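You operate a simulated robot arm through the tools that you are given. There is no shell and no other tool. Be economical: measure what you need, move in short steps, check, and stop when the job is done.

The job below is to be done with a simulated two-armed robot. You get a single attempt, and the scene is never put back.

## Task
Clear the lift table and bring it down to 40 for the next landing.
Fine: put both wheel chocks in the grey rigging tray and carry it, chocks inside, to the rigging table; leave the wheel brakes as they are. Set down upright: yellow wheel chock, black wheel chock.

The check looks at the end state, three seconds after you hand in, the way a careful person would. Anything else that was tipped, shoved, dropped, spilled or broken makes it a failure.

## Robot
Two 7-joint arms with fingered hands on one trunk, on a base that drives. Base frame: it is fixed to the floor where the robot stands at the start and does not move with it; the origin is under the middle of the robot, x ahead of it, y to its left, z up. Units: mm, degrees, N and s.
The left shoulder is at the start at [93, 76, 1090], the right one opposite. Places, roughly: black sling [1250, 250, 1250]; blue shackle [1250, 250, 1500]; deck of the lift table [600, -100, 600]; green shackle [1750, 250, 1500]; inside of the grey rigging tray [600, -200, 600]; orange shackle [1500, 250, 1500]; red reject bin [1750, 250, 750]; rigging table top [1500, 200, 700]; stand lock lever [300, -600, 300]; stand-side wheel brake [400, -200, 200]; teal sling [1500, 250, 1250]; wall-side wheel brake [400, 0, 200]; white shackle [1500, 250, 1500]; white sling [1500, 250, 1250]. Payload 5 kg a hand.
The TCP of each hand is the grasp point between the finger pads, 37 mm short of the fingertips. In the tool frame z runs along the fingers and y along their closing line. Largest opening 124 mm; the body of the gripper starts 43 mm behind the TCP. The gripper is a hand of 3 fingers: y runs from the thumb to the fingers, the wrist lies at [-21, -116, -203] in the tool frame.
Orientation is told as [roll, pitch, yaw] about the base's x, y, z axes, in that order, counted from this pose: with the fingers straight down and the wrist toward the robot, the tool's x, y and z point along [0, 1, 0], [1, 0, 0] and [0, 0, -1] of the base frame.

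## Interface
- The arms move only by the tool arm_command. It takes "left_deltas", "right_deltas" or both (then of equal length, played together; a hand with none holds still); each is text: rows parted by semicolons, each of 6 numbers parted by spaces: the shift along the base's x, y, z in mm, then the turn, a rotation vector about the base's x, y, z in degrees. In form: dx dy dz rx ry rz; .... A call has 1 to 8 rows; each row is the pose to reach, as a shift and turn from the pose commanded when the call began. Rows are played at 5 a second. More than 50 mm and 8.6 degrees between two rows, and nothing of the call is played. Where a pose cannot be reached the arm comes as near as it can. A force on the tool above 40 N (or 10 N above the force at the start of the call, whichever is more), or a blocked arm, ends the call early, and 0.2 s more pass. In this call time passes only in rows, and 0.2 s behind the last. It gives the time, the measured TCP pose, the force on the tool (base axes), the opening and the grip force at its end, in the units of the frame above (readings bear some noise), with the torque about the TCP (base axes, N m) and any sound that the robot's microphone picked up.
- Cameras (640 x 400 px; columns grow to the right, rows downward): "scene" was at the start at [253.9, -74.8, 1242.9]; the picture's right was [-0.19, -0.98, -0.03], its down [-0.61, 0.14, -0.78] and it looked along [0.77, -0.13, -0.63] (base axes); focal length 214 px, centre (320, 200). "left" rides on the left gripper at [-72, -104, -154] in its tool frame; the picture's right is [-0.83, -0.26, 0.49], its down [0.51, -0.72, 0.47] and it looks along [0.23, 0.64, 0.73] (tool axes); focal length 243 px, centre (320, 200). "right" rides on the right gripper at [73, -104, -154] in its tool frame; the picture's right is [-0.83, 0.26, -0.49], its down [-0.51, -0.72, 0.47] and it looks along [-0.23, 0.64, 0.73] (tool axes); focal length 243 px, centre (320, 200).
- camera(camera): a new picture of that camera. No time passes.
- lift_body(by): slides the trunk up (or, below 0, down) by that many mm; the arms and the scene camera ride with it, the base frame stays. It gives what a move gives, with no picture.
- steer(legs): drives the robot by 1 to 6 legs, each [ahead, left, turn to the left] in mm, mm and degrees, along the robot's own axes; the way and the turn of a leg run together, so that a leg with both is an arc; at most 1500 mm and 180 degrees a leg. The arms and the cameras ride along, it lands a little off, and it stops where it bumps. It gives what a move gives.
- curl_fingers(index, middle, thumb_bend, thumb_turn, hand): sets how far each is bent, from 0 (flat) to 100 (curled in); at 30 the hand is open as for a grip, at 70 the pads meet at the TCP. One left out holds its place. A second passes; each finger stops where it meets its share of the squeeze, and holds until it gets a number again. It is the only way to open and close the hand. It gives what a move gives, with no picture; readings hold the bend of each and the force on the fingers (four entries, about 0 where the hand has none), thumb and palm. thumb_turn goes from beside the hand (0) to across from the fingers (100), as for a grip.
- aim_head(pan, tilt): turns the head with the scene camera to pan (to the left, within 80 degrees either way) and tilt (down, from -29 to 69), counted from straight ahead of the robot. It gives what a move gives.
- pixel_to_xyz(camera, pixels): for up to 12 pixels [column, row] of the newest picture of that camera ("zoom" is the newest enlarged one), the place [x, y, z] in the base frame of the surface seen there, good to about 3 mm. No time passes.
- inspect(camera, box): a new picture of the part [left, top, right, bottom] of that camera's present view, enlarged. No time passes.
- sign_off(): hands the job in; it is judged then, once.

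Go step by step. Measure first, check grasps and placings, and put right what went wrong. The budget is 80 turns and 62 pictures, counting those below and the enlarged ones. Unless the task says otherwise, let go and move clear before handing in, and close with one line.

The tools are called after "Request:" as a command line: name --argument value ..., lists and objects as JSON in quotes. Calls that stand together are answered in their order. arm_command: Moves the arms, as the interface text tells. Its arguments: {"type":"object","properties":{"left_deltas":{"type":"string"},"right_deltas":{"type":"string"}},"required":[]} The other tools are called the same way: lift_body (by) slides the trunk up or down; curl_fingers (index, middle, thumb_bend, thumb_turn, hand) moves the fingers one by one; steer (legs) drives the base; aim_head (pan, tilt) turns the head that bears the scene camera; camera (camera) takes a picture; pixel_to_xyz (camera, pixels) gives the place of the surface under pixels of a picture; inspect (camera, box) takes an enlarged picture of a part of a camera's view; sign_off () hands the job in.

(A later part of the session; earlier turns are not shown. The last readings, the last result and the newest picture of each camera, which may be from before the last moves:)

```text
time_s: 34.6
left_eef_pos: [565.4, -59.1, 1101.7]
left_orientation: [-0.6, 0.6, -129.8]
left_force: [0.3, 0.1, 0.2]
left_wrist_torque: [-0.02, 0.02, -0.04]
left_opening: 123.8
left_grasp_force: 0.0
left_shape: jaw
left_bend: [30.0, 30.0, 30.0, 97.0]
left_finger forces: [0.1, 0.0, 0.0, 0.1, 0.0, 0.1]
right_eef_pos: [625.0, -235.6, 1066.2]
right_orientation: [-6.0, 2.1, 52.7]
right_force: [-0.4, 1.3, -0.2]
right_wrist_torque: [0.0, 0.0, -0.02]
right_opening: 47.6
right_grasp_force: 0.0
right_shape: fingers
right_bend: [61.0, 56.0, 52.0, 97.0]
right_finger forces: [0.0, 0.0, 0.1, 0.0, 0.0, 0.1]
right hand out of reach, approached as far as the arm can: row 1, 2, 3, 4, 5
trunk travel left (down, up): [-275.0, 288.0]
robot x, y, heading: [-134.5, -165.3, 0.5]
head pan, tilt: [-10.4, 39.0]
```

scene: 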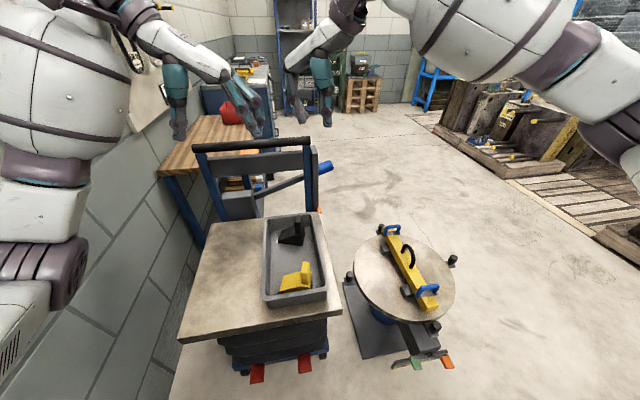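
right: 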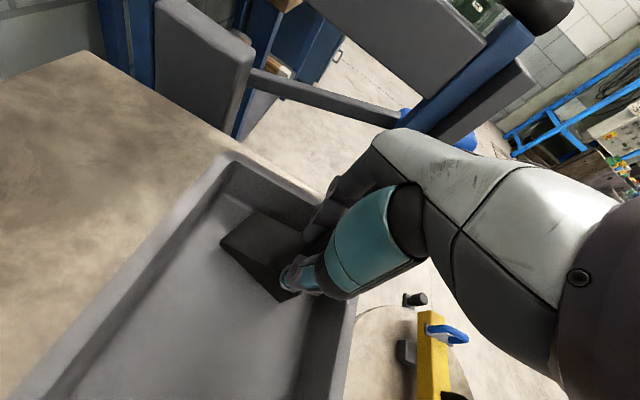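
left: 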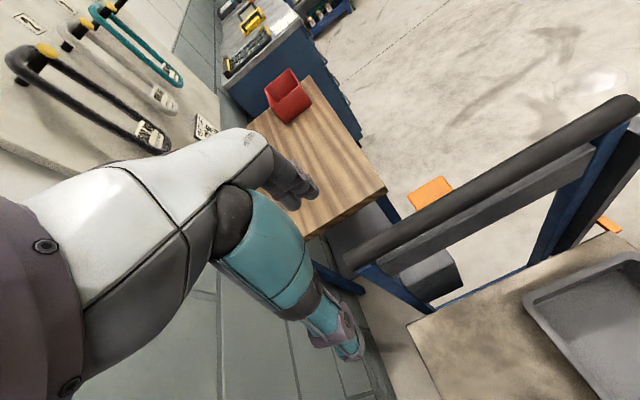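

The left hand turns to −130 without trouble. So I'll pinch the tray with the left hand and rotate it 45° clockwise on the deck; then the right hand needs only yaw +45. First I'll lower the trunk and move the right hand aside while unwinding the left to −90.

Request:
lift_body --by -230

Request:
arm_command --left_deltas "0 0 0 0 0 8; 0 0 0 0 0 16; 0 0 0 0 0 24; 0 0 0 0 0 32; 0 0 0 0 0 40" --right_deltas "-30 -25 20 0 0 -2; -60 -50 20 0 0 -4; -90 -75 20 0 0 -6; -110 -100 20 0 0 -8; -120 -130 20 0 0 -8"

Request:
camera --camera "scene"

```text
time_s: 37.0
left_eef_pos: [564.1, -58.3, 871.8]
left_orientation: [-0.6, 0.5, -129.7]
left_force: [0.0, -0.4, 0.1]
left_wrist_torque: [-0.01, 0.0, 0.0]
left_opening: 123.6
left_grasp_force: 0.1
left_shape: jaw
left_bend: [30.0, 30.0, 30.0, 97.0]
left_finger forces: [0.0, 0.0, 0.0, 0.1, 0.1, 0.0]
right_eef_pos: [625.6, -234.9, 835.0]
right_orientation: [-6.0, 2.1, 52.8]
right_force: [-0.6, -0.1, -0.7]
right_wrist_torque: [-0.02, -0.02, -0.02]
right_opening: 47.5
right_grasp_force: 0.1
right_shape: fingers
right_bend: [61.0, 56.0, 52.0, 97.0]
right_finger forces: [0.1, 0.0, 0.1, 0.0, 0.1, 0.0]
trunk travel left (down, up): [-45.0, 518.0]
robot x, y, heading: [-137.9, -166.9, 0.4]
head pan, tilt: [-10.4, 39.0]
```

```text
time_s: 38.2
left_eef_pos: [564.3, -58.5, 873.2]
left_orientation: [-0.7, 0.4, -89.7]
left_force: [-0.6, 0.4, -1.1]
left_wrist_torque: [0.03, 0.0, 0.0]
left_opening: 124.0
left_grasp_force: 0.1
left_shape: jaw
left_bend: [30.0, 30.0, 30.0, 97.0]
left_finger forces: [0.0, 0.0, 0.0, 0.1, 0.0, 0.0]
right_eef_pos: [506.1, -364.4, 854.3]
right_orientation: [-6.0, 2.0, 44.8]
right_force: [-0.4, -0.9, 0.5]
right_wrist_torque: [0.01, -0.03, 0.01]
right_opening: 47.6
right_grasp_force: 0.1
right_shape: fingers
right_bend: [61.0, 56.0, 52.0, 97.0]
right_finger forces: [0.0, 0.1, 0.0, 0.0, 0.1, 0.1]
trunk travel left (down, up): [-45.0, 518.0]
robot x, y, heading: [-139.9, -167.9, 0.4]
head pan, tilt: [-10.4, 39.0]
```

```text
40 pictures are left
```

scene: 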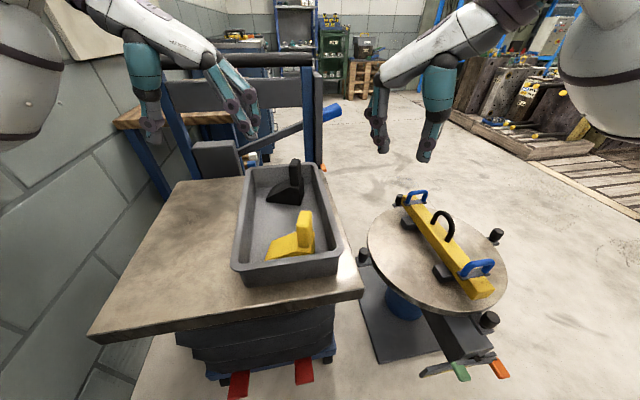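

I have a good close view now. I'll measure the walls, chocks and deck edges.

Request:
pixel_to_xyz --camera "scene" --pixels '[[243, 225], [247, 185], [237, 255], [325, 210], [330, 225], [320, 190], [313, 168], [345, 240], [282, 207], [303, 258], [240, 275], [253, 170]]'

Request:
pixel_to_xyz --camera "scene" --pixels '[[355, 285], [335, 190], [248, 218], [253, 215], [240, 205], [272, 202], [290, 204], [272, 257], [305, 213], [295, 165], [295, 240]]'

```text
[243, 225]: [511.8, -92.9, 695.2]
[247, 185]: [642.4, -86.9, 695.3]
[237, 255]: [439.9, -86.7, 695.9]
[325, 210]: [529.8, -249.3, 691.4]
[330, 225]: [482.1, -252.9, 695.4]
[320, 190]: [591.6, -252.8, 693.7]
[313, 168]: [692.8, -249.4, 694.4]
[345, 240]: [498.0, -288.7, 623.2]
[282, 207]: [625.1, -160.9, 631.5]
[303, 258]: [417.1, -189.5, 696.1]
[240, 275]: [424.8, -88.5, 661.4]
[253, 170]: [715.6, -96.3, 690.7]
```

```text
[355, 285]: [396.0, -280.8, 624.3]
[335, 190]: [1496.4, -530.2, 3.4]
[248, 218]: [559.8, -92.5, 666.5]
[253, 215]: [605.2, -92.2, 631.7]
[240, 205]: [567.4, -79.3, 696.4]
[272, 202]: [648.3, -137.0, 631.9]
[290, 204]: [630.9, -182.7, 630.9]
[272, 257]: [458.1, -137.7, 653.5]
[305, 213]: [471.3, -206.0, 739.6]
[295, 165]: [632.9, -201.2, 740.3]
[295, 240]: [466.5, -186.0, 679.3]
```

Left wall centre is y≈−86 and tray centre is (566,−168). The left hand goes down over the left wall at x 566.

Request:
arm_command --left_deltas "0 -14 -40 0 0 0; 1 -27 -80 0 0 0; 2 -27 -120 0 0 0; 2 -27 -160 0 0 0; 2 -27 -187 0 0 0"

Request:
inspect --camera "scene" --box '[180, 100, 400, 300]'

```text
time_s: 39.4
left_eef_pos: [568.4, -86.6, 687.0]
left_orientation: [-0.6, 0.6, -89.8]
left_force: [-0.3, -0.1, 0.7]
left_wrist_torque: [-0.02, -0.01, 0.04]
left_opening: 123.5
left_grasp_force: 0.1
left_shape: jaw
left_bend: [30.0, 30.0, 30.0, 97.0]
left_finger forces: [0.1, 0.1, 0.0, 0.1, 0.0, 0.1]
right_eef_pos: [507.9, -364.6, 853.4]
right_orientation: [-6.0, 2.0, 44.8]
right_force: [0.5, -0.4, -0.6]
right_wrist_torque: [0.0, 0.03, 0.0]
right_opening: 47.6
right_grasp_force: 0.1
right_shape: fingers
right_bend: [61.0, 56.0, 52.0, 97.0]
right_finger forces: [0.0, 0.0, 0.1, 0.0, 0.1, 0.0]
trunk travel left (down, up): [-45.0, 518.0]
robot x, y, heading: [-137.8, -165.5, 0.3]
head pan, tilt: [-10.4, 39.0]
```

```text
2.00 times, centred on (290, 200) of scene
```

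zoom: 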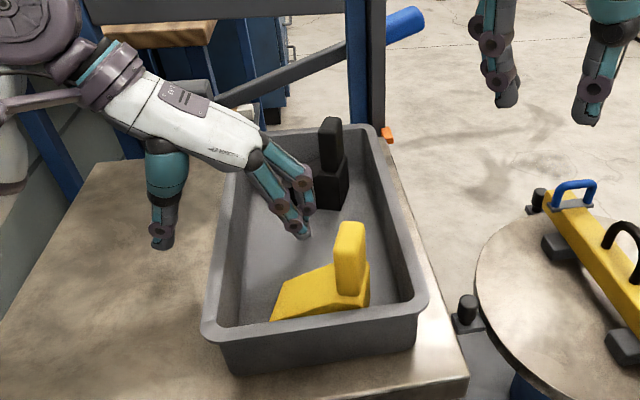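

The fingers are between the chocks, with the thumb outside. I'll close the left hand.

Request:
curl_fingers --hand "left" --index 76 --middle 76 --thumb_bend 76

Request:
inspect --camera "scene" --box '[180, 100, 400, 300]'

```text
time_s: 40.4
left_eef_pos: [567.0, -84.6, 686.9]
left_orientation: [-0.5, 0.5, -89.7]
left_force: [-0.2, -1.2, 0.1]
left_wrist_torque: [0.11, 0.11, -0.17]
left_opening: 5.1
left_grasp_force: 17.1
left_shape: fingers
left_bend: [74.0, 74.0, 71.0, 97.0]
left_finger forces: [9.2, 8.1, 0.0, 0.1, 16.2, 0.1]
right_eef_pos: [507.8, -364.6, 852.8]
right_orientation: [-5.9, 2.0, 44.8]
right_force: [0.2, 0.4, 0.1]
right_wrist_torque: [0.03, 0.02, 0.02]
right_opening: 47.8
right_grasp_force: 0.1
right_shape: fingers
right_bend: [61.0, 56.0, 52.0, 97.0]
right_finger forces: [0.0, 0.0, 0.0, 0.0, 0.0, 0.0]
trunk travel left (down, up): [-45.0, 518.0]
robot x, y, heading: [-138.4, -170.1, 0.6]
head pan, tilt: [-10.4, 39.0]
```

```text
2.00 times, centred on (290, 200) of scene
```

zoom: 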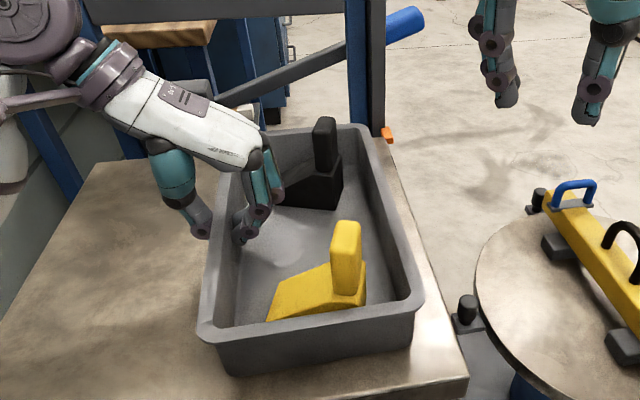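

The wall is pinched at 17 N under the rim flange. I'll rotate the tray 45° clockwise about its centre, sliding it on the deck.

Request:
arm_command --left_deltas "11 8 0 0 0 -7.5; 22 14 0 0 0 -15; 32 18 0 0 0 -22.5; 42 22 0 0 0 -30; 52 24 0 0 0 -37.5; 60 25 0 0 0 -45"

Request:
camera --camera "scene"

```text
time_s: 41.8
left_eef_pos: [625.8, -61.1, 686.0]
left_orientation: [-0.5, 0.5, -134.8]
left_force: [-2.0, -0.4, 6.7]
left_wrist_torque: [0.05, 0.0, 0.13]
left_opening: 6.3
left_grasp_force: 15.9
left_shape: fingers
left_bend: [75.0, 76.0, 72.0, 95.0]
left_finger forces: [15.8, 0.0, 0.0, 0.1, 15.1, 0.1]
right_eef_pos: [506.2, -364.2, 852.9]
right_orientation: [-5.9, 1.9, 44.8]
right_force: [0.4, 0.4, -0.4]
right_wrist_torque: [0.02, 0.0, 0.0]
right_opening: 47.5
right_grasp_force: 0.0
right_shape: fingers
right_bend: [61.0, 56.0, 52.0, 97.0]
right_finger forces: [0.0, 0.0, 0.1, 0.0, 0.0, 0.0]
trunk travel left (down, up): [-45.0, 518.0]
robot x, y, heading: [-138.2, -165.3, 0.4]
head pan, tilt: [-10.4, 39.0]
```

```text
37 pictures are left
```

scene: 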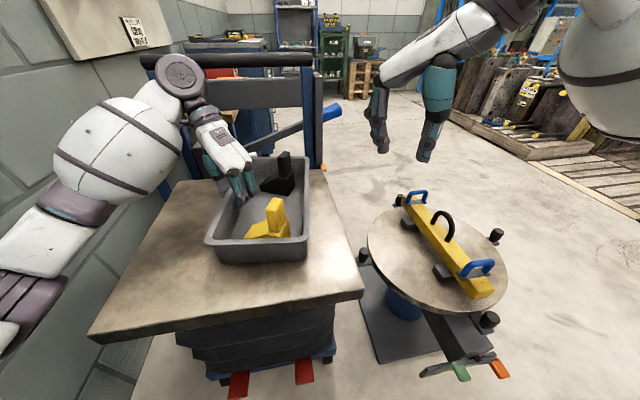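

The tray mostly translated; the wall slipped round in the fingers. I'll measure the tray's angle now.

Request:
pixel_to_xyz --camera "scene" --pixels '[[220, 213], [212, 235], [310, 200], [308, 220], [304, 235], [213, 240], [270, 241], [300, 165], [270, 205], [250, 234], [285, 178]]'

Request:
inspect --camera "scene" --box '[190, 130, 350, 280]'

```text
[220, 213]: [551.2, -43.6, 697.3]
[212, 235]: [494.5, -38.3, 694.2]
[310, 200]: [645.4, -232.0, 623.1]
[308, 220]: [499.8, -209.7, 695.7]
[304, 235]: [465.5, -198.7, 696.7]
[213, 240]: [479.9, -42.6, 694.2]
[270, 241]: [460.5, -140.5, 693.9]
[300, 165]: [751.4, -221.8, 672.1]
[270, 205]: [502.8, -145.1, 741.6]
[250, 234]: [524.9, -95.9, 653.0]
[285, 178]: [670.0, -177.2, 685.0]
```

```text
2.67 times, centred on (270, 205) of scene
```

zoom: 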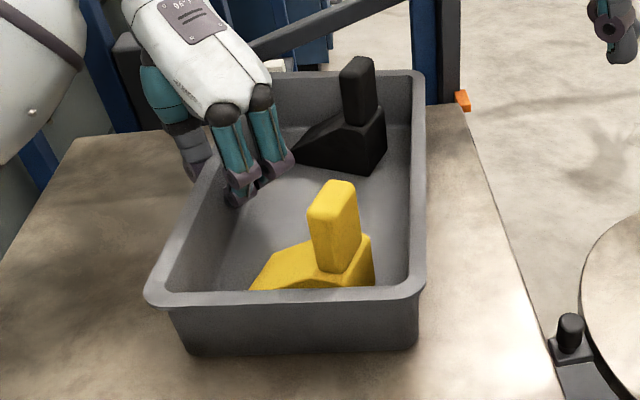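

The tray is turned only about 8°, and its centre is near (610,−125). I'll drag it 45 mm to +y while pinched, release, and then push its far-left side to −y to turn it. A small heading change of the robot will cover the rest.

Request:
arm_command --left_deltas "0 15 0 0 0 0; 0 30 0 0 0 0; 0 45 0 0 0 0"

Request:
curl_fingers --hand "left" --index 45 --middle 45 --thumb_bend 40

Request:
arm_command --left_deltas "0 0 40 0 0 0; 0 0 80 0 0 0; 10 30 110 0 0 7; 25 60 110 0 0 14; 40 90 110 0 0 21; 55 115 110 0 0 29; 70 130 110 0 0 37; 85 135 110 0 0 45"

Request:
camera --camera "scene"

```text
time_s: 42.6
left_eef_pos: [626.0, -16.6, 687.3]
left_orientation: [-0.7, 0.6, -134.7]
left_force: [1.2, -3.0, 4.7]
left_wrist_torque: [0.04, -0.02, 0.05]
left_opening: 6.0
left_grasp_force: 14.8
left_shape: fingers
left_bend: [75.0, 76.0, 72.0, 95.0]
left_finger forces: [15.3, 0.8, 0.0, 0.0, 14.0, 0.1]
right_eef_pos: [507.6, -365.1, 853.4]
right_orientation: [-5.9, 2.0, 44.9]
right_force: [-0.3, -0.1, 0.1]
right_wrist_torque: [0.02, -0.04, 0.01]
right_opening: 47.5
right_grasp_force: 0.0
right_shape: fingers
right_bend: [61.0, 56.0, 52.0, 97.0]
right_finger forces: [0.1, 0.0, 0.1, 0.0, 0.1, 0.0]
trunk travel left (down, up): [-45.0, 518.0]
robot x, y, heading: [-135.4, -169.9, 0.2]
head pan, tilt: [-10.4, 39.0]
```

```text
time_s: 43.6
left_eef_pos: [626.4, -15.8, 686.5]
left_orientation: [-0.6, 0.5, -134.7]
left_force: [0.5, -0.3, -0.1]
left_wrist_torque: [0.01, -0.02, 0.0]
left_opening: 90.3
left_grasp_force: 0.1
left_shape: fingers
left_bend: [45.0, 45.0, 40.0, 97.0]
left_finger forces: [0.1, 0.0, 0.0, 0.1, 0.1, 0.1]
right_eef_pos: [507.4, -363.7, 853.8]
right_orientation: [-6.1, 2.0, 44.8]
right_force: [-0.1, -0.7, -0.5]
right_wrist_torque: [0.0, -0.02, -0.04]
right_opening: 47.5
right_grasp_force: 0.1
right_shape: fingers
right_bend: [61.0, 56.0, 52.0, 97.0]
right_finger forces: [0.1, 0.0, 0.0, 0.1, 0.1, 0.1]
trunk travel left (down, up): [-45.0, 518.0]
robot x, y, heading: [-134.8, -167.4, 0.4]
head pan, tilt: [-10.4, 39.0]
```

```text
time_s: 45.4
left_eef_pos: [712.2, 120.6, 794.1]
left_orientation: [-0.5, 0.5, -89.6]
left_force: [0.5, 0.5, -0.7]
left_wrist_torque: [0.02, 0.0, 0.02]
left_opening: 90.7
left_grasp_force: 0.1
left_shape: fingers
left_bend: [45.0, 45.0, 40.0, 97.0]
left_finger forces: [0.0, 0.1, 0.0, 0.1, 0.0, 0.1]
right_eef_pos: [507.2, -364.7, 852.7]
right_orientation: [-6.0, 1.9, 44.8]
right_force: [0.3, -0.9, -0.5]
right_wrist_torque: [-0.01, 0.02, 0.02]
right_opening: 47.5
right_grasp_force: 0.0
right_shape: fingers
right_bend: [61.0, 56.0, 52.0, 97.0]
right_finger forces: [0.0, 0.0, 0.1, 0.0, 0.0, 0.0]
trunk travel left (down, up): [-45.0, 518.0]
robot x, y, heading: [-138.7, -166.4, 0.4]
head pan, tilt: [-10.4, 39.0]
```

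```text
35 pictures are left
```

scene: 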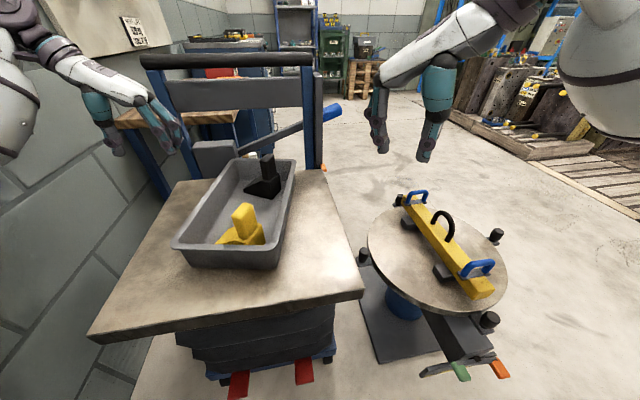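

The drag turned it further. I'll measure again.

Request:
pixel_to_xyz --camera "scene" --pixels '[[189, 225], [212, 190], [235, 160], [177, 243], [278, 248], [230, 246], [283, 225], [292, 185], [294, 163], [247, 207], [267, 155], [235, 240]]'

```text
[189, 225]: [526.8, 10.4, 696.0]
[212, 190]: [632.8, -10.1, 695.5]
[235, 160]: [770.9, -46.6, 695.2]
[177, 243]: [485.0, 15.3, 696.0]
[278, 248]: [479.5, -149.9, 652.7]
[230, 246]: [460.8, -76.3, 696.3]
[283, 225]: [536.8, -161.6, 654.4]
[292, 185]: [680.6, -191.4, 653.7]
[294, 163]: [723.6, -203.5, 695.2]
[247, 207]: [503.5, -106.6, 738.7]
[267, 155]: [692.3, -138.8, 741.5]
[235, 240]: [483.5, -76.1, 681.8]
```

The tray is at about 12.5° with its centre near (607,−93). I'll close the left fingers, go down outside the far-left wall, and push toward −y.

Request:
curl_fingers --hand "left" --index 69 --middle 69 --thumb_bend 69

Request:
arm_command --left_deltas "4 -20 -35 0 0 0; 8 -40 -70 0 0 0; 8 -60 -104 0 0 0; 8 -90 -104 0 0 0; 8 -120 -104 0 0 0; 8 -145 -104 0 0 0; 8 -170 -104 0 0 0; 8 -195 -104 0 0 0"

Request:
camera --camera "scene"

```text
time_s: 46.4
left_eef_pos: [711.1, 120.1, 795.4]
left_orientation: [-0.5, 0.5, -89.6]
left_force: [-0.3, 0.2, 0.9]
left_wrist_torque: [0.0, 0.02, 0.0]
left_opening: 10.4
left_grasp_force: 0.2
left_shape: fingers
left_bend: [69.0, 69.0, 69.0, 97.0]
left_finger forces: [0.0, 0.1, 0.0, 0.0, 0.0, 0.0]
right_eef_pos: [506.9, -364.8, 853.6]
right_orientation: [-6.1, 2.0, 44.8]
right_force: [-0.2, -0.2, -0.6]
right_wrist_torque: [-0.03, -0.01, 0.01]
right_opening: 47.3
right_grasp_force: 0.1
right_shape: fingers
right_bend: [61.0, 56.0, 52.0, 97.0]
right_finger forces: [0.1, 0.1, 0.0, 0.0, 0.0, 0.0]
trunk travel left (down, up): [-45.0, 518.0]
robot x, y, heading: [-138.8, -169.8, 0.3]
head pan, tilt: [-10.4, 39.0]
```

```text
time_s: 48.2
left_eef_pos: [719.0, -77.7, 690.0]
left_orientation: [-0.6, 0.5, -89.8]
left_force: [0.3, 0.2, 1.6]
left_wrist_torque: [-0.01, -0.01, 0.01]
left_opening: 9.9
left_grasp_force: 1.0
left_shape: fingers
left_bend: [69.0, 70.0, 69.0, 97.0]
left_finger forces: [0.0, 1.0, 0.0, 0.0, 0.1, 0.0]
right_eef_pos: [507.5, -364.8, 851.8]
right_orientation: [-5.9, 2.1, 44.9]
right_force: [-0.6, -0.3, 0.4]
right_wrist_torque: [-0.01, 0.01, -0.02]
right_opening: 47.7
right_grasp_force: 0.1
right_shape: fingers
right_bend: [61.0, 56.0, 52.0, 97.0]
right_finger forces: [0.1, 0.0, 0.0, 0.0, 0.0, 0.0]
trunk travel left (down, up): [-45.0, 518.0]
robot x, y, heading: [-134.5, -168.1, 0.5]
head pan, tilt: [-10.4, 39.0]
```

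```text
34 pictures are left
```

scene: 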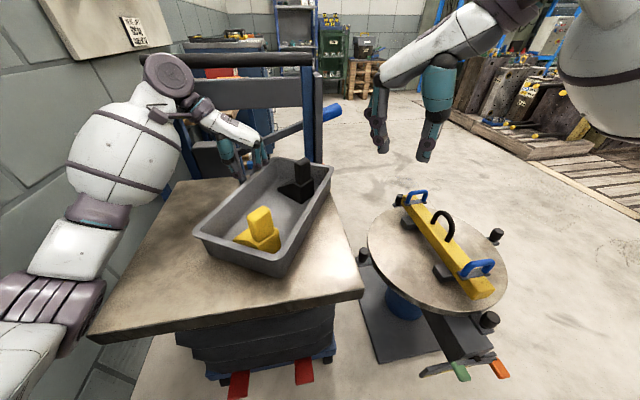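

Pushing works well: the tray has turned clearly and both chocks are upright. I'll measure the angle.

Request:
pixel_to_xyz --camera "scene" --pixels '[[215, 212], [235, 193], [260, 170], [202, 236], [280, 262], [240, 252], [305, 235], [330, 185], [330, 168], [264, 210], [302, 160], [318, 208]]'

```text
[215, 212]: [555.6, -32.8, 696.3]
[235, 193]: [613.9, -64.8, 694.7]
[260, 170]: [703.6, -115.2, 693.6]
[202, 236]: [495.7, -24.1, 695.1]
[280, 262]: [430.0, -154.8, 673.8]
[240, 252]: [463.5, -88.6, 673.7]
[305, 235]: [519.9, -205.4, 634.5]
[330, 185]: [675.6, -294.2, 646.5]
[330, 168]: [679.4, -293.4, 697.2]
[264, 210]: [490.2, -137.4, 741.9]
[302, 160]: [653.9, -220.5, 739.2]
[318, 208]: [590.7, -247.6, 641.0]
```

The tray is at about 29.5° with its centre near (590,−155). A further 38 mm push gives about 40°; I'll check the stand's clearance first.

Request:
pixel_to_xyz --camera "scene" --pixels '[[370, 245], [385, 217], [363, 256], [397, 201], [455, 365], [360, 270]]'

Request:
arm_command --left_deltas "0 -15 0 0 0 0; 0 -28 0 0 0 0; 0 -38 0 0 0 0"

Request:
arm_command --left_deltas "0 30 0 0 0 0; 0 60 20 0 0 0; 0 70 60 0 0 0; 0 70 105 0 0 0; 0 70 130 0 0 -7; 0 70 130 0 0 -14; 0 70 130 0 0 -21; 0 70 130 0 0 -29"

Request:
camera --camera "scene"

```text
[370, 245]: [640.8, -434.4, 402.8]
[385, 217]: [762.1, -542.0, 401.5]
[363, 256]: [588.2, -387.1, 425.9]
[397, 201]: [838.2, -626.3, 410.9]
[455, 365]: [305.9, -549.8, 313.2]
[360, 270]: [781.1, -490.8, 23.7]
```

```text
time_s: 49.0
left_eef_pos: [717.9, -98.6, 693.3]
left_orientation: [-0.3, 0.3, -89.1]
left_force: [0.4, 2.1, 2.1]
left_wrist_torque: [-0.03, 0.02, -0.01]
left_opening: 8.3
left_grasp_force: 1.4
left_shape: fingers
left_bend: [70.0, 69.0, 69.0, 97.0]
left_finger forces: [3.0, 0.0, 0.1, 0.1, 0.0, 0.1]
right_eef_pos: [508.2, -352.9, 855.6]
right_orientation: [-6.4, 2.2, 45.0]
right_force: [-0.2, -0.7, -0.9]
right_wrist_torque: [0.01, 0.02, 0.01]
right_opening: 47.6
right_grasp_force: 0.0
right_shape: fingers
right_bend: [61.0, 56.0, 52.0, 97.0]
right_finger forces: [0.1, 0.0, 0.0, 0.0, 0.1, 0.0]
trunk travel left (down, up): [-45.0, 518.0]
robot x, y, heading: [-133.3, -165.3, 0.8]
head pan, tilt: [-10.4, 39.0]
```

```text
time_s: 50.8
left_eef_pos: [718.4, -44.2, 822.4]
left_orientation: [-0.5, 0.6, -118.9]
left_force: [-0.1, 0.2, 0.1]
left_wrist_torque: [0.04, 0.03, -0.02]
left_opening: 9.7
left_grasp_force: 0.1
left_shape: fingers
left_bend: [69.0, 69.0, 69.0, 97.0]
left_finger forces: [0.0, 0.0, 0.0, 0.1, 0.0, 0.1]
right_eef_pos: [507.4, -364.2, 852.6]
right_orientation: [-6.0, 1.9, 44.8]
right_force: [0.1, 1.2, -0.5]
right_wrist_torque: [0.04, -0.03, 0.05]
right_opening: 47.4
right_grasp_force: 0.0
right_shape: fingers
right_bend: [61.0, 56.0, 52.0, 97.0]
right_finger forces: [0.0, 0.0, 0.0, 0.1, 0.0, 0.1]
trunk travel left (down, up): [-45.0, 518.0]
robot x, y, heading: [-135.9, -164.2, 0.7]
head pan, tilt: [-10.4, 39.0]
```

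```text
33 pictures are left
```

scene: 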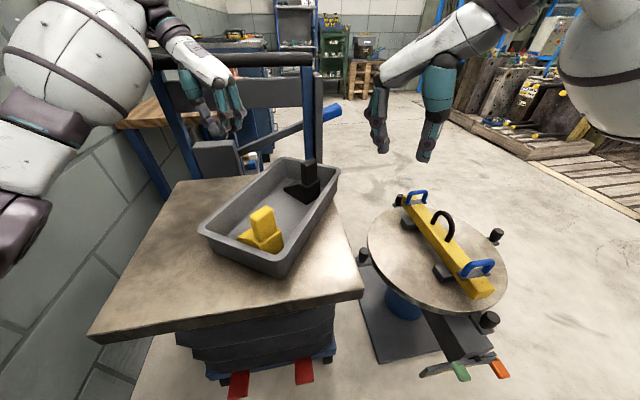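

The push stopped early, likely because the left forearm met something; the deck edges look unmoved. I'll measure the tray again.

Request:
pixel_to_xyz --camera "scene" --pixels '[[222, 210], [245, 190], [265, 172], [204, 230], [280, 260], [240, 248], [305, 238], [330, 195], [338, 170], [264, 212], [308, 162], [318, 218]]'

Request:
pixel_to_xyz --camera "scene" --pixels '[[270, 160], [290, 156], [310, 57], [160, 62], [335, 176], [328, 190], [300, 225]]'

```text
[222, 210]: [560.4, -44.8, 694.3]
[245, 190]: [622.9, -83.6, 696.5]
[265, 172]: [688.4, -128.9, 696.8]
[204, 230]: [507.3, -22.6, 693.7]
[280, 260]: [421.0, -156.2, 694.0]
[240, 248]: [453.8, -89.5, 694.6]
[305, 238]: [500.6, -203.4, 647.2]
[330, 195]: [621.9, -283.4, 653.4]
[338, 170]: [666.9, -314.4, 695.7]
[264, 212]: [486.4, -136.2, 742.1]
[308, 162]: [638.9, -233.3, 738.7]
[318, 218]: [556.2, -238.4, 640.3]
```

```text
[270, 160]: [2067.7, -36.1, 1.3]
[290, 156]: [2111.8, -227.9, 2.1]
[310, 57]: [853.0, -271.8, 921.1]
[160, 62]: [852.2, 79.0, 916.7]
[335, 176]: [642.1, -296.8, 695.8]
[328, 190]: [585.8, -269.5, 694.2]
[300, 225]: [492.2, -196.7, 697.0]
```

The tray is at φ≈33.5° with its centre near (588,−161). Wall mid-points are (634,−91) and (542,−231), and the chock gap is around the middle. I'll swing the robot to heading ≈12° aimed at the tray so the right hand needs only about 45° relative yaw.

Request:
steer --legs '[[25, -145, 12]]'

Request:
curl_fingers --hand "left" --index 38 --middle 38 --thumb_bend 38

Request:
curl_fingers --hand "right" --index 38 --middle 38 --thumb_bend 38

```text
time_s: 52.8
left_eef_pos: [718.2, -11.6, 821.0]
left_orientation: [-0.5, 0.5, -107.0]
left_force: [0.6, -0.4, 0.3]
left_wrist_torque: [0.01, 0.0, 0.01]
left_opening: 9.4
left_grasp_force: 0.0
left_shape: fingers
left_bend: [69.0, 69.0, 69.0, 97.0]
left_finger forces: [0.1, 0.1, 0.1, 0.0, 0.0, 0.0]
right_eef_pos: [575.7, -369.2, 853.4]
right_orientation: [-6.1, 2.0, 56.7]
right_force: [-0.1, -0.1, 0.6]
right_wrist_torque: [-0.01, 0.0, -0.01]
right_opening: 47.5
right_grasp_force: 0.1
right_shape: fingers
right_bend: [61.0, 56.0, 52.0, 97.0]
right_finger forces: [0.0, 0.1, 0.1, 0.1, 0.0, 0.1]
trunk travel left (down, up): [-45.0, 518.0]
robot x, y, heading: [-95.2, -303.6, 12.0]
head pan, tilt: [-10.4, 39.0]
```

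```text
time_s: 53.8
left_eef_pos: [715.5, -11.4, 821.4]
left_orientation: [-0.6, 0.5, -107.0]
left_force: [-0.4, 0.2, 0.4]
left_wrist_torque: [-0.01, -0.01, 0.04]
left_opening: 104.3
left_grasp_force: 0.0
left_shape: fingers
left_bend: [38.0, 38.0, 38.0, 97.0]
left_finger forces: [0.0, 0.0, 0.0, 0.1, 0.0, 0.0]
right_eef_pos: [574.8, -368.7, 853.1]
right_orientation: [-6.1, 2.0, 56.7]
right_force: [-0.1, 0.0, -0.6]
right_wrist_torque: [-0.01, 0.04, -0.01]
right_opening: 47.6
right_grasp_force: 0.0
right_shape: fingers
right_bend: [61.0, 56.0, 52.0, 97.0]
right_finger forces: [0.0, 0.0, 0.0, 0.0, 0.0, 0.1]
trunk travel left (down, up): [-45.0, 518.0]
robot x, y, heading: [-95.4, -310.3, 12.2]
head pan, tilt: [-10.4, 39.0]
```

```text
time_s: 54.8
left_eef_pos: [716.0, -12.0, 819.9]
left_orientation: [-0.6, 0.5, -107.0]
left_force: [0.3, 0.5, -0.2]
left_wrist_torque: [0.0, -0.02, 0.04]
left_opening: 104.1
left_grasp_force: 0.1
left_shape: fingers
left_bend: [38.0, 38.0, 38.0, 97.0]
left_finger forces: [0.1, 0.1, 0.1, 0.0, 0.1, 0.0]
right_eef_pos: [575.2, -369.4, 853.1]
right_orientation: [-6.0, 2.0, 56.6]
right_force: [-0.4, -0.3, -0.2]
right_wrist_torque: [0.01, 0.05, -0.02]
right_opening: 104.2
right_grasp_force: 0.0
right_shape: fingers
right_bend: [38.0, 38.0, 38.0, 97.0]
right_finger forces: [0.0, 0.1, 0.0, 0.0, 0.0, 0.1]
trunk travel left (down, up): [-45.0, 518.0]
robot x, y, heading: [-100.0, -308.0, 12.4]
head pan, tilt: [-10.4, 39.0]
```

The right hand's yaw is exactly as needed at 56.6. I'll level it and bring both hands above the wall mid-points.

Request:
arm_command --left_deltas "-20 -20 0 0 0 -4; -41 -40 0 0 0 -8; -62 -60 0 0 0 -12; -82 -79 0 0 0 -16.5" --right_deltas "-8 34 0 2.5 2 0; -16 69 0 5 3.9 0; -24 104 0 5 3.9 0; -33 138 -20 5 3.9 0"

Request:
camera --camera "scene"

```text
time_s: 55.8
left_eef_pos: [635.2, -87.9, 821.6]
left_orientation: [-0.6, 0.5, -123.6]
left_force: [0.3, 0.1, 0.0]
left_wrist_torque: [-0.03, 0.0, -0.01]
left_opening: 104.2
left_grasp_force: 0.0
left_shape: fingers
left_bend: [38.0, 38.0, 38.0, 97.0]
left_finger forces: [0.1, 0.0, 0.1, 0.0, 0.0, 0.0]
right_eef_pos: [544.3, -232.9, 833.8]
right_orientation: [0.1, 0.0, 56.7]
right_force: [0.7, 0.5, 0.7]
right_wrist_torque: [-0.05, 0.02, -0.01]
right_opening: 104.1
right_grasp_force: 0.1
right_shape: fingers
right_bend: [38.0, 38.0, 38.0, 97.0]
right_finger forces: [0.0, 0.1, 0.0, 0.0, 0.0, 0.0]
trunk travel left (down, up): [-45.0, 518.0]
robot x, y, heading: [-94.0, -311.2, 12.2]
head pan, tilt: [-10.4, 39.0]
```

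```text
32 pictures are left
```

scene: 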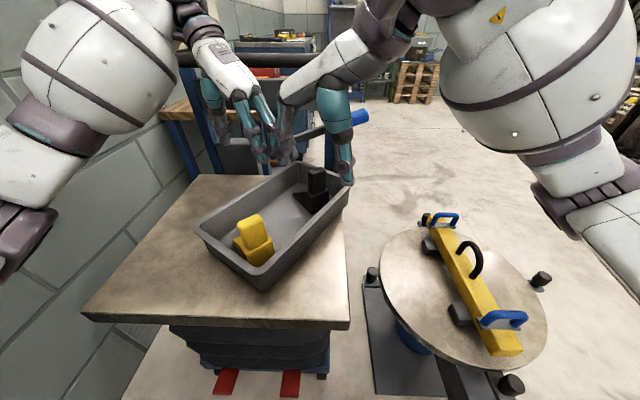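

The hands are symmetric over the walls. I'll descend both to z≈685.

Request:
arm_command --left_deltas "-1 -2 -34 0 0 0; -1 -3 -68 0 0 0; -1 -3 -102 0 0 0; -1 -3 -136 0 0 0" --right_deltas "-1 1 -37 0 0 0; -2 2 -74 0 0 0; -2 2 -111 0 0 0; -2 2 -148 0 0 0"

Request:
inspect --camera "scene" --box '[170, 100, 390, 300]'

```text
time_s: 56.8
left_eef_pos: [634.8, -95.4, 686.9]
left_orientation: [-0.6, 0.5, -123.5]
left_force: [1.3, 1.2, -0.1]
left_wrist_torque: [-0.01, 0.03, 0.04]
left_opening: 104.2
left_grasp_force: 0.0
left_shape: fingers
left_bend: [38.0, 39.0, 38.0, 97.0]
left_finger forces: [0.0, 0.0, 0.0, 0.1, 0.0, 0.1]
right_eef_pos: [539.4, -232.5, 682.5]
right_orientation: [0.0, 0.0, 56.7]
right_force: [-0.5, -0.6, 0.4]
right_wrist_torque: [0.07, -0.02, 0.05]
right_opening: 104.6
right_grasp_force: 0.2
right_shape: fingers
right_bend: [38.0, 38.0, 38.0, 97.0]
right_finger forces: [0.0, 0.0, 0.1, 0.1, 0.0, 0.1]
trunk travel left (down, up): [-45.0, 518.0]
robot x, y, heading: [-97.2, -309.6, 12.1]
head pan, tilt: [-10.4, 39.0]
```

```text
2.00 times, centred on (280, 200) of scene
```

zoom: 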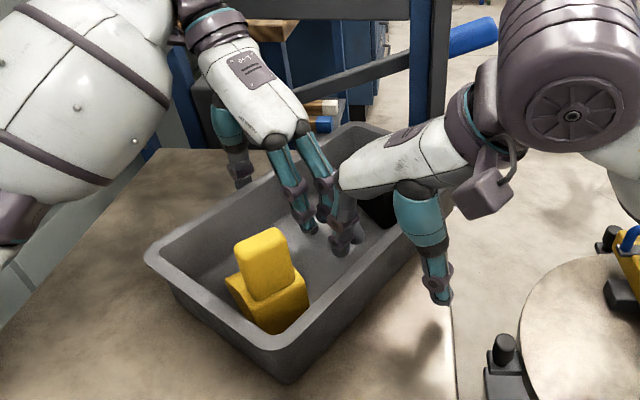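

Both hands straddle their walls with the fingers inside and the thumbs outside. I'll close both.

Request:
curl_fingers --hand "right" --index 78 --middle 78 --thumb_bend 76

Request:
curl_fingers --hand "left" --index 78 --middle 78 --thumb_bend 76

Request:
inspect --camera "scene" --box '[170, 100, 390, 300]'

```text
time_s: 57.8
left_eef_pos: [635.0, -93.9, 686.8]
left_orientation: [-0.6, 0.4, -123.4]
left_force: [-0.8, -0.7, 0.9]
left_wrist_torque: [-0.03, -0.01, 0.0]
left_opening: 104.4
left_grasp_force: 0.0
left_shape: fingers
left_bend: [38.0, 38.0, 38.0, 97.0]
left_finger forces: [0.1, 0.0, 0.0, 0.1, 0.0, 0.0]
right_eef_pos: [539.4, -232.0, 683.1]
right_orientation: [0.1, 0.0, 56.7]
right_force: [-1.5, 1.1, -0.5]
right_wrist_torque: [-0.06, 0.2, 0.21]
right_opening: 5.7
right_grasp_force: 19.2
right_shape: fingers
right_bend: [76.0, 76.0, 70.0, 97.0]
right_finger forces: [10.3, 8.9, 0.0, 0.1, 19.0, 0.1]
trunk travel left (down, up): [-45.0, 518.0]
robot x, y, heading: [-95.5, -307.0, 12.2]
head pan, tilt: [-10.4, 39.0]
```

```text
time_s: 58.8
left_eef_pos: [633.7, -94.8, 687.3]
left_orientation: [-0.6, 0.6, -123.5]
left_force: [-13.3, -17.8, -0.3]
left_wrist_torque: [-0.49, 0.32, -0.19]
left_opening: 5.5
left_grasp_force: 18.4
left_shape: fingers
left_bend: [72.0, 65.0, 73.0, 97.0]
left_finger forces: [13.5, 16.5, 0.0, 0.0, 6.9, 0.0]
right_eef_pos: [539.1, -232.7, 682.7]
right_orientation: [0.1, -0.1, 56.7]
right_force: [12.4, 18.8, 0.7]
right_wrist_torque: [0.31, -0.32, 0.25]
right_opening: 5.6
right_grasp_force: 22.1
right_shape: fingers
right_bend: [76.0, 76.0, 71.0, 97.0]
right_finger forces: [16.4, 16.7, 0.1, 0.1, 10.8, 0.1]
trunk travel left (down, up): [-45.0, 518.0]
robot x, y, heading: [-98.2, -307.8, 12.2]
head pan, tilt: [-10.4, 39.0]
```

```text
2.00 times, centred on (280, 200) of scene
```

zoom: 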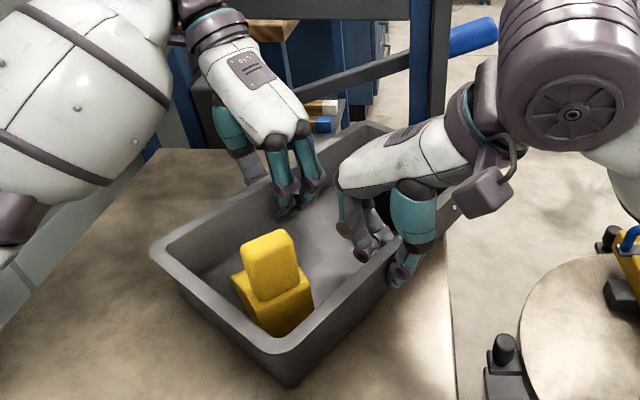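

Both grips hold, with about 22 N of internal pull between the hands. I'll relax it a few millimetres inward.

Request:
arm_command --left_deltas "-2 -3 0 0 0 0; -2 -3 0 0 0 0" --right_deltas "1 2 0 0 0 0; 1 2 0 0 0 0"

```text
time_s: 59.4
left_eef_pos: [633.2, -96.8, 686.9]
left_orientation: [-0.7, 0.5, -123.4]
left_force: [-3.9, -3.8, 0.0]
left_wrist_torque: [-0.02, 0.18, -0.24]
left_opening: 5.1
left_grasp_force: 16.5
left_shape: fingers
left_bend: [72.0, 67.0, 73.0, 97.0]
left_finger forces: [8.5, 10.2, 0.0, 0.0, 13.6, 0.1]
right_eef_pos: [540.3, -229.7, 682.8]
right_orientation: [0.1, 0.0, 56.8]
right_force: [2.9, 3.4, 0.4]
right_wrist_torque: [0.0, 0.06, 0.21]
right_opening: 5.7
right_grasp_force: 19.2
right_shape: fingers
right_bend: [76.0, 76.0, 71.0, 97.0]
right_finger forces: [11.4, 10.5, 0.0, 0.0, 16.9, 0.1]
trunk travel left (down, up): [-45.0, 518.0]
robot x, y, heading: [-95.1, -307.2, 12.3]
head pan, tilt: [-10.4, 39.0]
```

The tension is down to 5 N. I'll lift with the trunk so the hands stay rigid relative to each other.

Request:
lift_body --by 25

Request:
camera --camera "scene"

```text
time_s: 60.1
left_eef_pos: [632.8, -97.0, 707.4]
left_orientation: [-0.8, 0.4, -123.5]
left_force: [-0.6, -0.9, -3.6]
left_wrist_torque: [0.03, 0.06, -0.19]
left_opening: 4.9
left_grasp_force: 15.7
left_shape: fingers
left_bend: [73.0, 72.0, 72.0, 97.0]
left_finger forces: [7.0, 8.6, 0.1, 0.1, 14.5, 0.0]
right_eef_pos: [542.0, -227.2, 709.3]
right_orientation: [0.1, 0.0, 56.8]
right_force: [1.4, 0.4, -6.0]
right_wrist_torque: [-0.16, 0.05, 0.22]
right_opening: 6.0
right_grasp_force: 18.1
right_shape: fingers
right_bend: [76.0, 76.0, 69.0, 97.0]
right_finger forces: [9.9, 9.4, 0.0, 0.1, 18.1, 0.0]
trunk travel left (down, up): [-70.0, 493.0]
robot x, y, heading: [-95.8, -308.8, 12.2]
head pan, tilt: [-10.4, 39.0]
```

```text
29 pictures are left
```

scene: 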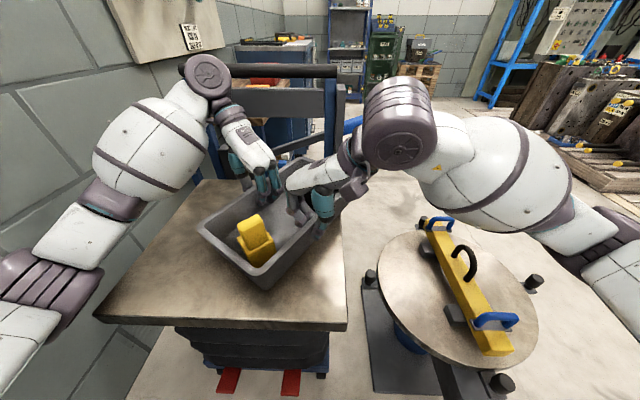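

The tray is lifted and level, about 10 N in total. I'll raise it further.

Request:
lift_body --by 185

Request:
camera --camera "scene"

```text
time_s: 62.1
left_eef_pos: [632.5, -97.4, 894.3]
left_orientation: [-0.7, 0.4, -123.5]
left_force: [-1.2, -0.9, -3.6]
left_wrist_torque: [-0.01, 0.08, -0.15]
left_opening: 4.9
left_grasp_force: 15.1
left_shape: fingers
left_bend: [73.0, 72.0, 72.0, 97.0]
left_finger forces: [7.2, 8.9, 0.0, 0.0, 14.1, 0.0]
right_eef_pos: [540.9, -227.3, 892.6]
right_orientation: [0.2, 0.0, 56.7]
right_force: [1.5, 2.2, -7.1]
right_wrist_torque: [-0.13, 0.1, 0.23]
right_opening: 6.1
right_grasp_force: 18.6
right_shape: fingers
right_bend: [76.0, 76.0, 69.0, 97.0]
right_finger forces: [10.2, 9.7, 0.1, 0.0, 17.7, 0.1]
trunk travel left (down, up): [-255.0, 308.0]
robot x, y, heading: [-99.8, -304.1, 12.0]
head pan, tilt: [-10.4, 39.0]
```

```text
28 pictures are left
```

scene: 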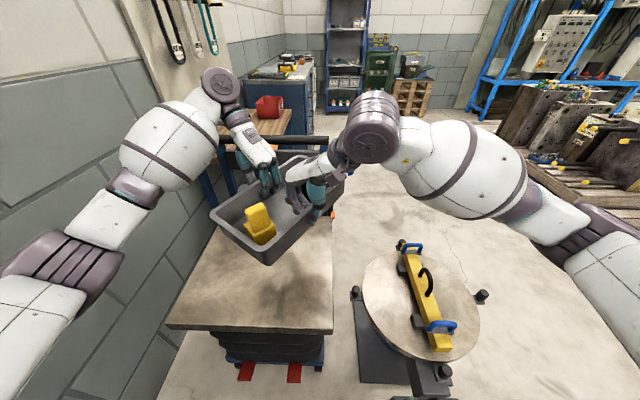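

The load is steady. Before driving I'll measure the way: rigging table corners, stand extent, pallets on the right and the bin.

Request:
pixel_to_xyz --camera "scene" --pixels '[[291, 125], [250, 117], [269, 105], [480, 296], [440, 372], [545, 175], [490, 130], [400, 110], [620, 205], [330, 190], [311, 135], [470, 120]]'

Request:
aim_head --pan -60 --tilt 35

Request:
camera --camera "scene"

```text
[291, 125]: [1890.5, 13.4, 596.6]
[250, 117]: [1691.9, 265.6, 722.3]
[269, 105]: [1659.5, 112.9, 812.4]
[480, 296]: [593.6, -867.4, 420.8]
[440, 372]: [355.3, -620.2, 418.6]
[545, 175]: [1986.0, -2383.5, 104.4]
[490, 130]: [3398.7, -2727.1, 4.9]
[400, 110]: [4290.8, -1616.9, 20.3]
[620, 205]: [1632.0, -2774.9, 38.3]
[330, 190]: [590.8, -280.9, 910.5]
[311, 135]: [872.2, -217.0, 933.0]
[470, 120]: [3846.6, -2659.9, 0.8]
```

```text
time_s: 63.3
left_eef_pos: [632.6, -98.0, 894.5]
left_orientation: [-0.6, 0.5, -123.6]
left_force: [-0.9, -0.8, -3.0]
left_wrist_torque: [-0.05, 0.05, -0.19]
left_opening: 5.0
left_grasp_force: 15.3
left_shape: fingers
left_bend: [73.0, 72.0, 72.0, 97.0]
left_finger forces: [7.3, 8.9, 0.1, 0.0, 14.0, 0.0]
right_eef_pos: [540.7, -227.0, 894.6]
right_orientation: [0.1, 0.0, 56.7]
right_force: [1.8, 2.2, -5.3]
right_wrist_torque: [-0.12, 0.09, 0.18]
right_opening: 6.2
right_grasp_force: 18.8
right_shape: fingers
right_bend: [76.0, 76.0, 69.0, 97.0]
right_finger forces: [10.1, 9.7, 0.0, 0.0, 17.7, 0.0]
trunk travel left (down, up): [-255.0, 308.0]
robot x, y, heading: [-93.9, -309.7, 11.9]
head pan, tilt: [-60.0, 35.0]
```

```text
27 pictures are left
```

scene: 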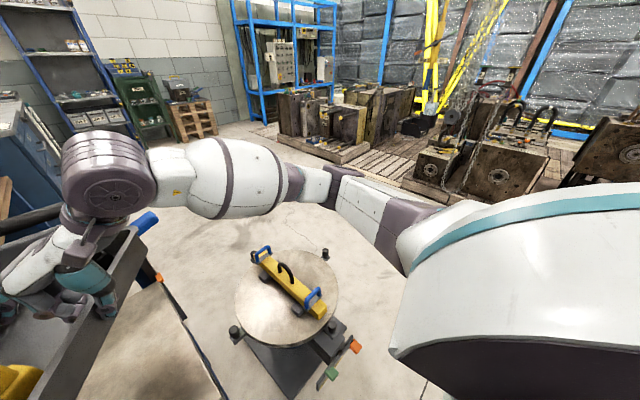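

The floor is clear to the right; the stand spans y −380…−870 and stays under z≈480, below the carried tray. I'll drive back, then right, and check the grip.

Request:
steer --legs '[[-250, 0, -12], [0, -1190, 0]]'

Request:
aim_head --pan 0 --tilt 35

Request:
camera --camera "scene"

```text
time_s: 65.4
left_eef_pos: [431.1, -287.6, 890.7]
left_orientation: [-1.0, 0.4, -135.8]
left_force: [-1.5, -0.9, -3.3]
left_wrist_torque: [0.02, 0.06, -0.21]
left_opening: 4.8
left_grasp_force: 15.4
left_shape: fingers
left_bend: [73.0, 72.0, 72.0, 97.0]
left_finger forces: [7.0, 9.0, 0.1, 0.0, 14.0, 0.1]
right_eef_pos: [314.0, -394.5, 889.3]
right_orientation: [0.4, 0.2, 44.6]
right_force: [1.1, 0.6, -4.2]
right_wrist_torque: [-0.07, 0.05, 0.21]
right_opening: 6.1
right_grasp_force: 18.9
right_shape: fingers
right_bend: [76.0, 76.0, 69.0, 97.0]
right_finger forces: [10.2, 9.6, 0.0, 0.0, 17.6, 0.1]
trunk travel left (down, up): [-255.0, 308.0]
robot x, y, heading: [-336.3, -337.4, -0.1]
head pan, tilt: [-60.0, 35.0]
stopped in leg 2: the robot was blocked; the commanded pose is now the measured one
```

```text
time_s: 66.7
left_eef_pos: [430.0, -286.1, 889.5]
left_orientation: [-1.0, 0.2, -135.6]
left_force: [-2.5, -2.7, -3.0]
left_wrist_torque: [0.02, 0.06, -0.2]
left_opening: 5.1
left_grasp_force: 15.2
left_shape: fingers
left_bend: [73.0, 72.0, 72.0, 97.0]
left_finger forces: [7.3, 9.3, 0.0, 0.1, 13.7, 0.1]
right_eef_pos: [315.3, -393.5, 889.5]
right_orientation: [0.4, 0.2, 44.6]
right_force: [1.9, 2.6, -6.1]
right_wrist_torque: [-0.04, 0.02, 0.15]
right_opening: 6.1
right_grasp_force: 18.8
right_shape: fingers
right_bend: [76.0, 76.0, 69.0, 97.0]
right_finger forces: [10.4, 9.9, 0.1, 0.0, 17.4, 0.0]
trunk travel left (down, up): [-255.0, 308.0]
robot x, y, heading: [-337.0, -338.3, 0.0]
head pan, tilt: [0.0, 35.0]
```

```text
26 pictures are left
```

scene: 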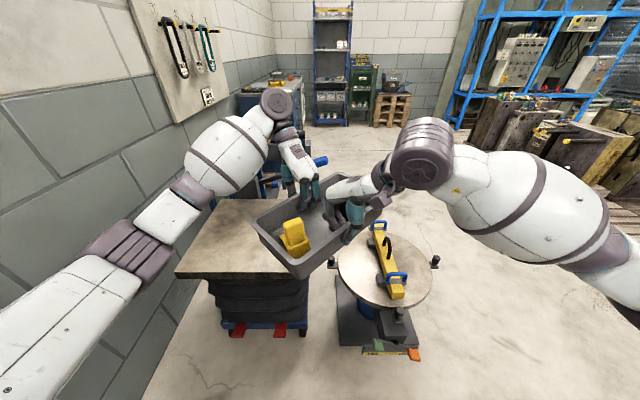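

Something blocked leg 2 almost at once. I'll look to the right.

Request:
aim_head --pan -80 --tilt 50

Request:
camera --camera "scene"

```text
time_s: 68.2
left_eef_pos: [431.4, -287.0, 889.1]
left_orientation: [-1.0, 0.3, -135.7]
left_force: [-2.5, -1.7, -3.0]
left_wrist_torque: [0.0, 0.09, -0.21]
left_opening: 4.8
left_grasp_force: 15.6
left_shape: fingers
left_bend: [73.0, 72.0, 72.0, 97.0]
left_finger forces: [7.3, 9.3, 0.0, 0.0, 13.6, 0.0]
right_eef_pos: [315.8, -393.1, 889.4]
right_orientation: [0.5, 0.3, 44.4]
right_force: [2.6, 2.1, -6.5]
right_wrist_torque: [-0.07, 0.05, 0.22]
right_opening: 6.3
right_grasp_force: 18.2
right_shape: fingers
right_bend: [76.0, 76.0, 69.0, 97.0]
right_finger forces: [10.5, 10.0, 0.1, 0.0, 17.4, 0.1]
trunk travel left (down, up): [-255.0, 308.0]
robot x, y, heading: [-333.3, -332.3, -0.1]
head pan, tilt: [-80.0, 50.0]
```

```text
25 pictures are left
```

scene: 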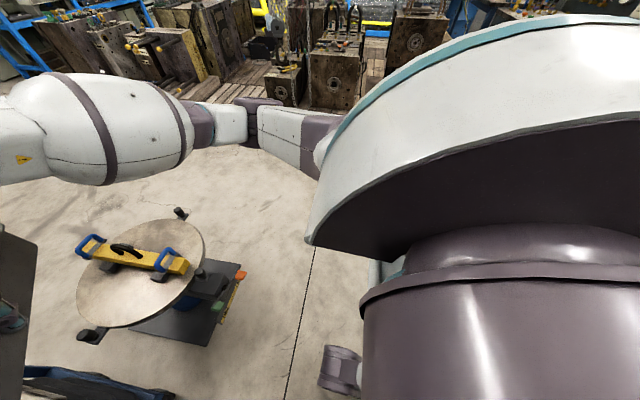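

Nothing is visible to the right. I'll retry with a shorter strafe.

Request:
steer --legs '[[0, -300, 0]]'

```text
time_s: 68.9
left_eef_pos: [429.5, -287.3, 890.9]
left_orientation: [-0.9, 0.2, -135.9]
left_force: [-1.2, -0.8, -2.1]
left_wrist_torque: [0.03, 0.03, -0.2]
left_opening: 5.0
left_grasp_force: 15.1
left_shape: fingers
left_bend: [73.0, 72.0, 72.0, 97.0]
left_finger forces: [7.0, 8.7, 0.0, 0.0, 14.1, 0.0]
right_eef_pos: [314.3, -395.0, 892.0]
right_orientation: [0.3, 0.2, 44.5]
right_force: [1.1, 1.4, -5.9]
right_wrist_torque: [-0.1, 0.07, 0.22]
right_opening: 6.3
right_grasp_force: 18.6
right_shape: fingers
right_bend: [76.0, 76.0, 69.0, 97.0]
right_finger forces: [10.0, 9.6, 0.1, 0.0, 17.6, 0.0]
trunk travel left (down, up): [-255.0, 308.0]
robot x, y, heading: [-326.2, -337.1, -0.1]
head pan, tilt: [-80.0, 50.0]
stopped in leg 1: the robot was blocked; the commanded pose is now the measured one
```

It is still blocked, likely by something behind the right shoulder. I'll go a little forward, turn right in place, and look where I'm going.

Request:
steer --legs '[[120, 0, 0], [0, 0, -40]]'

Request:
camera --camera "scene"

```text
time_s: 72.0
left_eef_pos: [394.7, -785.2, 893.4]
left_orientation: [-0.7, 0.4, -176.0]
left_force: [-3.3, 0.3, -2.7]
left_wrist_torque: [0.05, 0.03, -0.18]
left_opening: 5.0
left_grasp_force: 14.9
left_shape: fingers
left_bend: [73.0, 72.0, 72.0, 97.0]
left_finger forces: [7.2, 9.1, 0.1, 0.0, 13.0, 0.0]
right_eef_pos: [237.4, -792.1, 893.8]
right_orientation: [0.0, 0.0, 4.3]
right_force: [3.9, 0.5, -5.1]
right_wrist_torque: [0.01, 0.06, 0.19]
right_opening: 6.1
right_grasp_force: 18.5
right_shape: fingers
right_bend: [76.0, 76.0, 69.0, 97.0]
right_finger forces: [10.3, 9.8, 0.0, 0.0, 16.9, 0.0]
trunk travel left (down, up): [-255.0, 308.0]
robot x, y, heading: [-215.0, -338.1, -40.4]
head pan, tilt: [-80.0, 50.0]
```

```text
24 pictures are left
```

scene: 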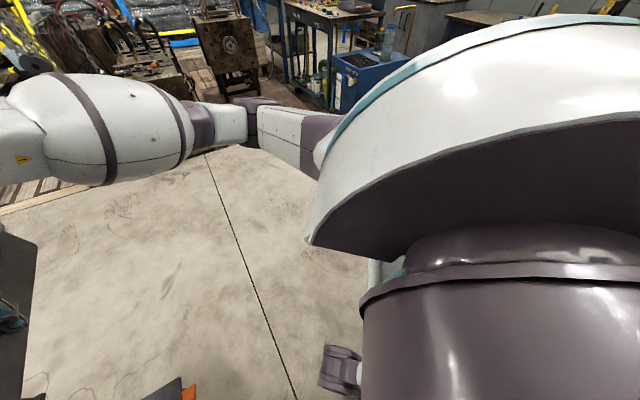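

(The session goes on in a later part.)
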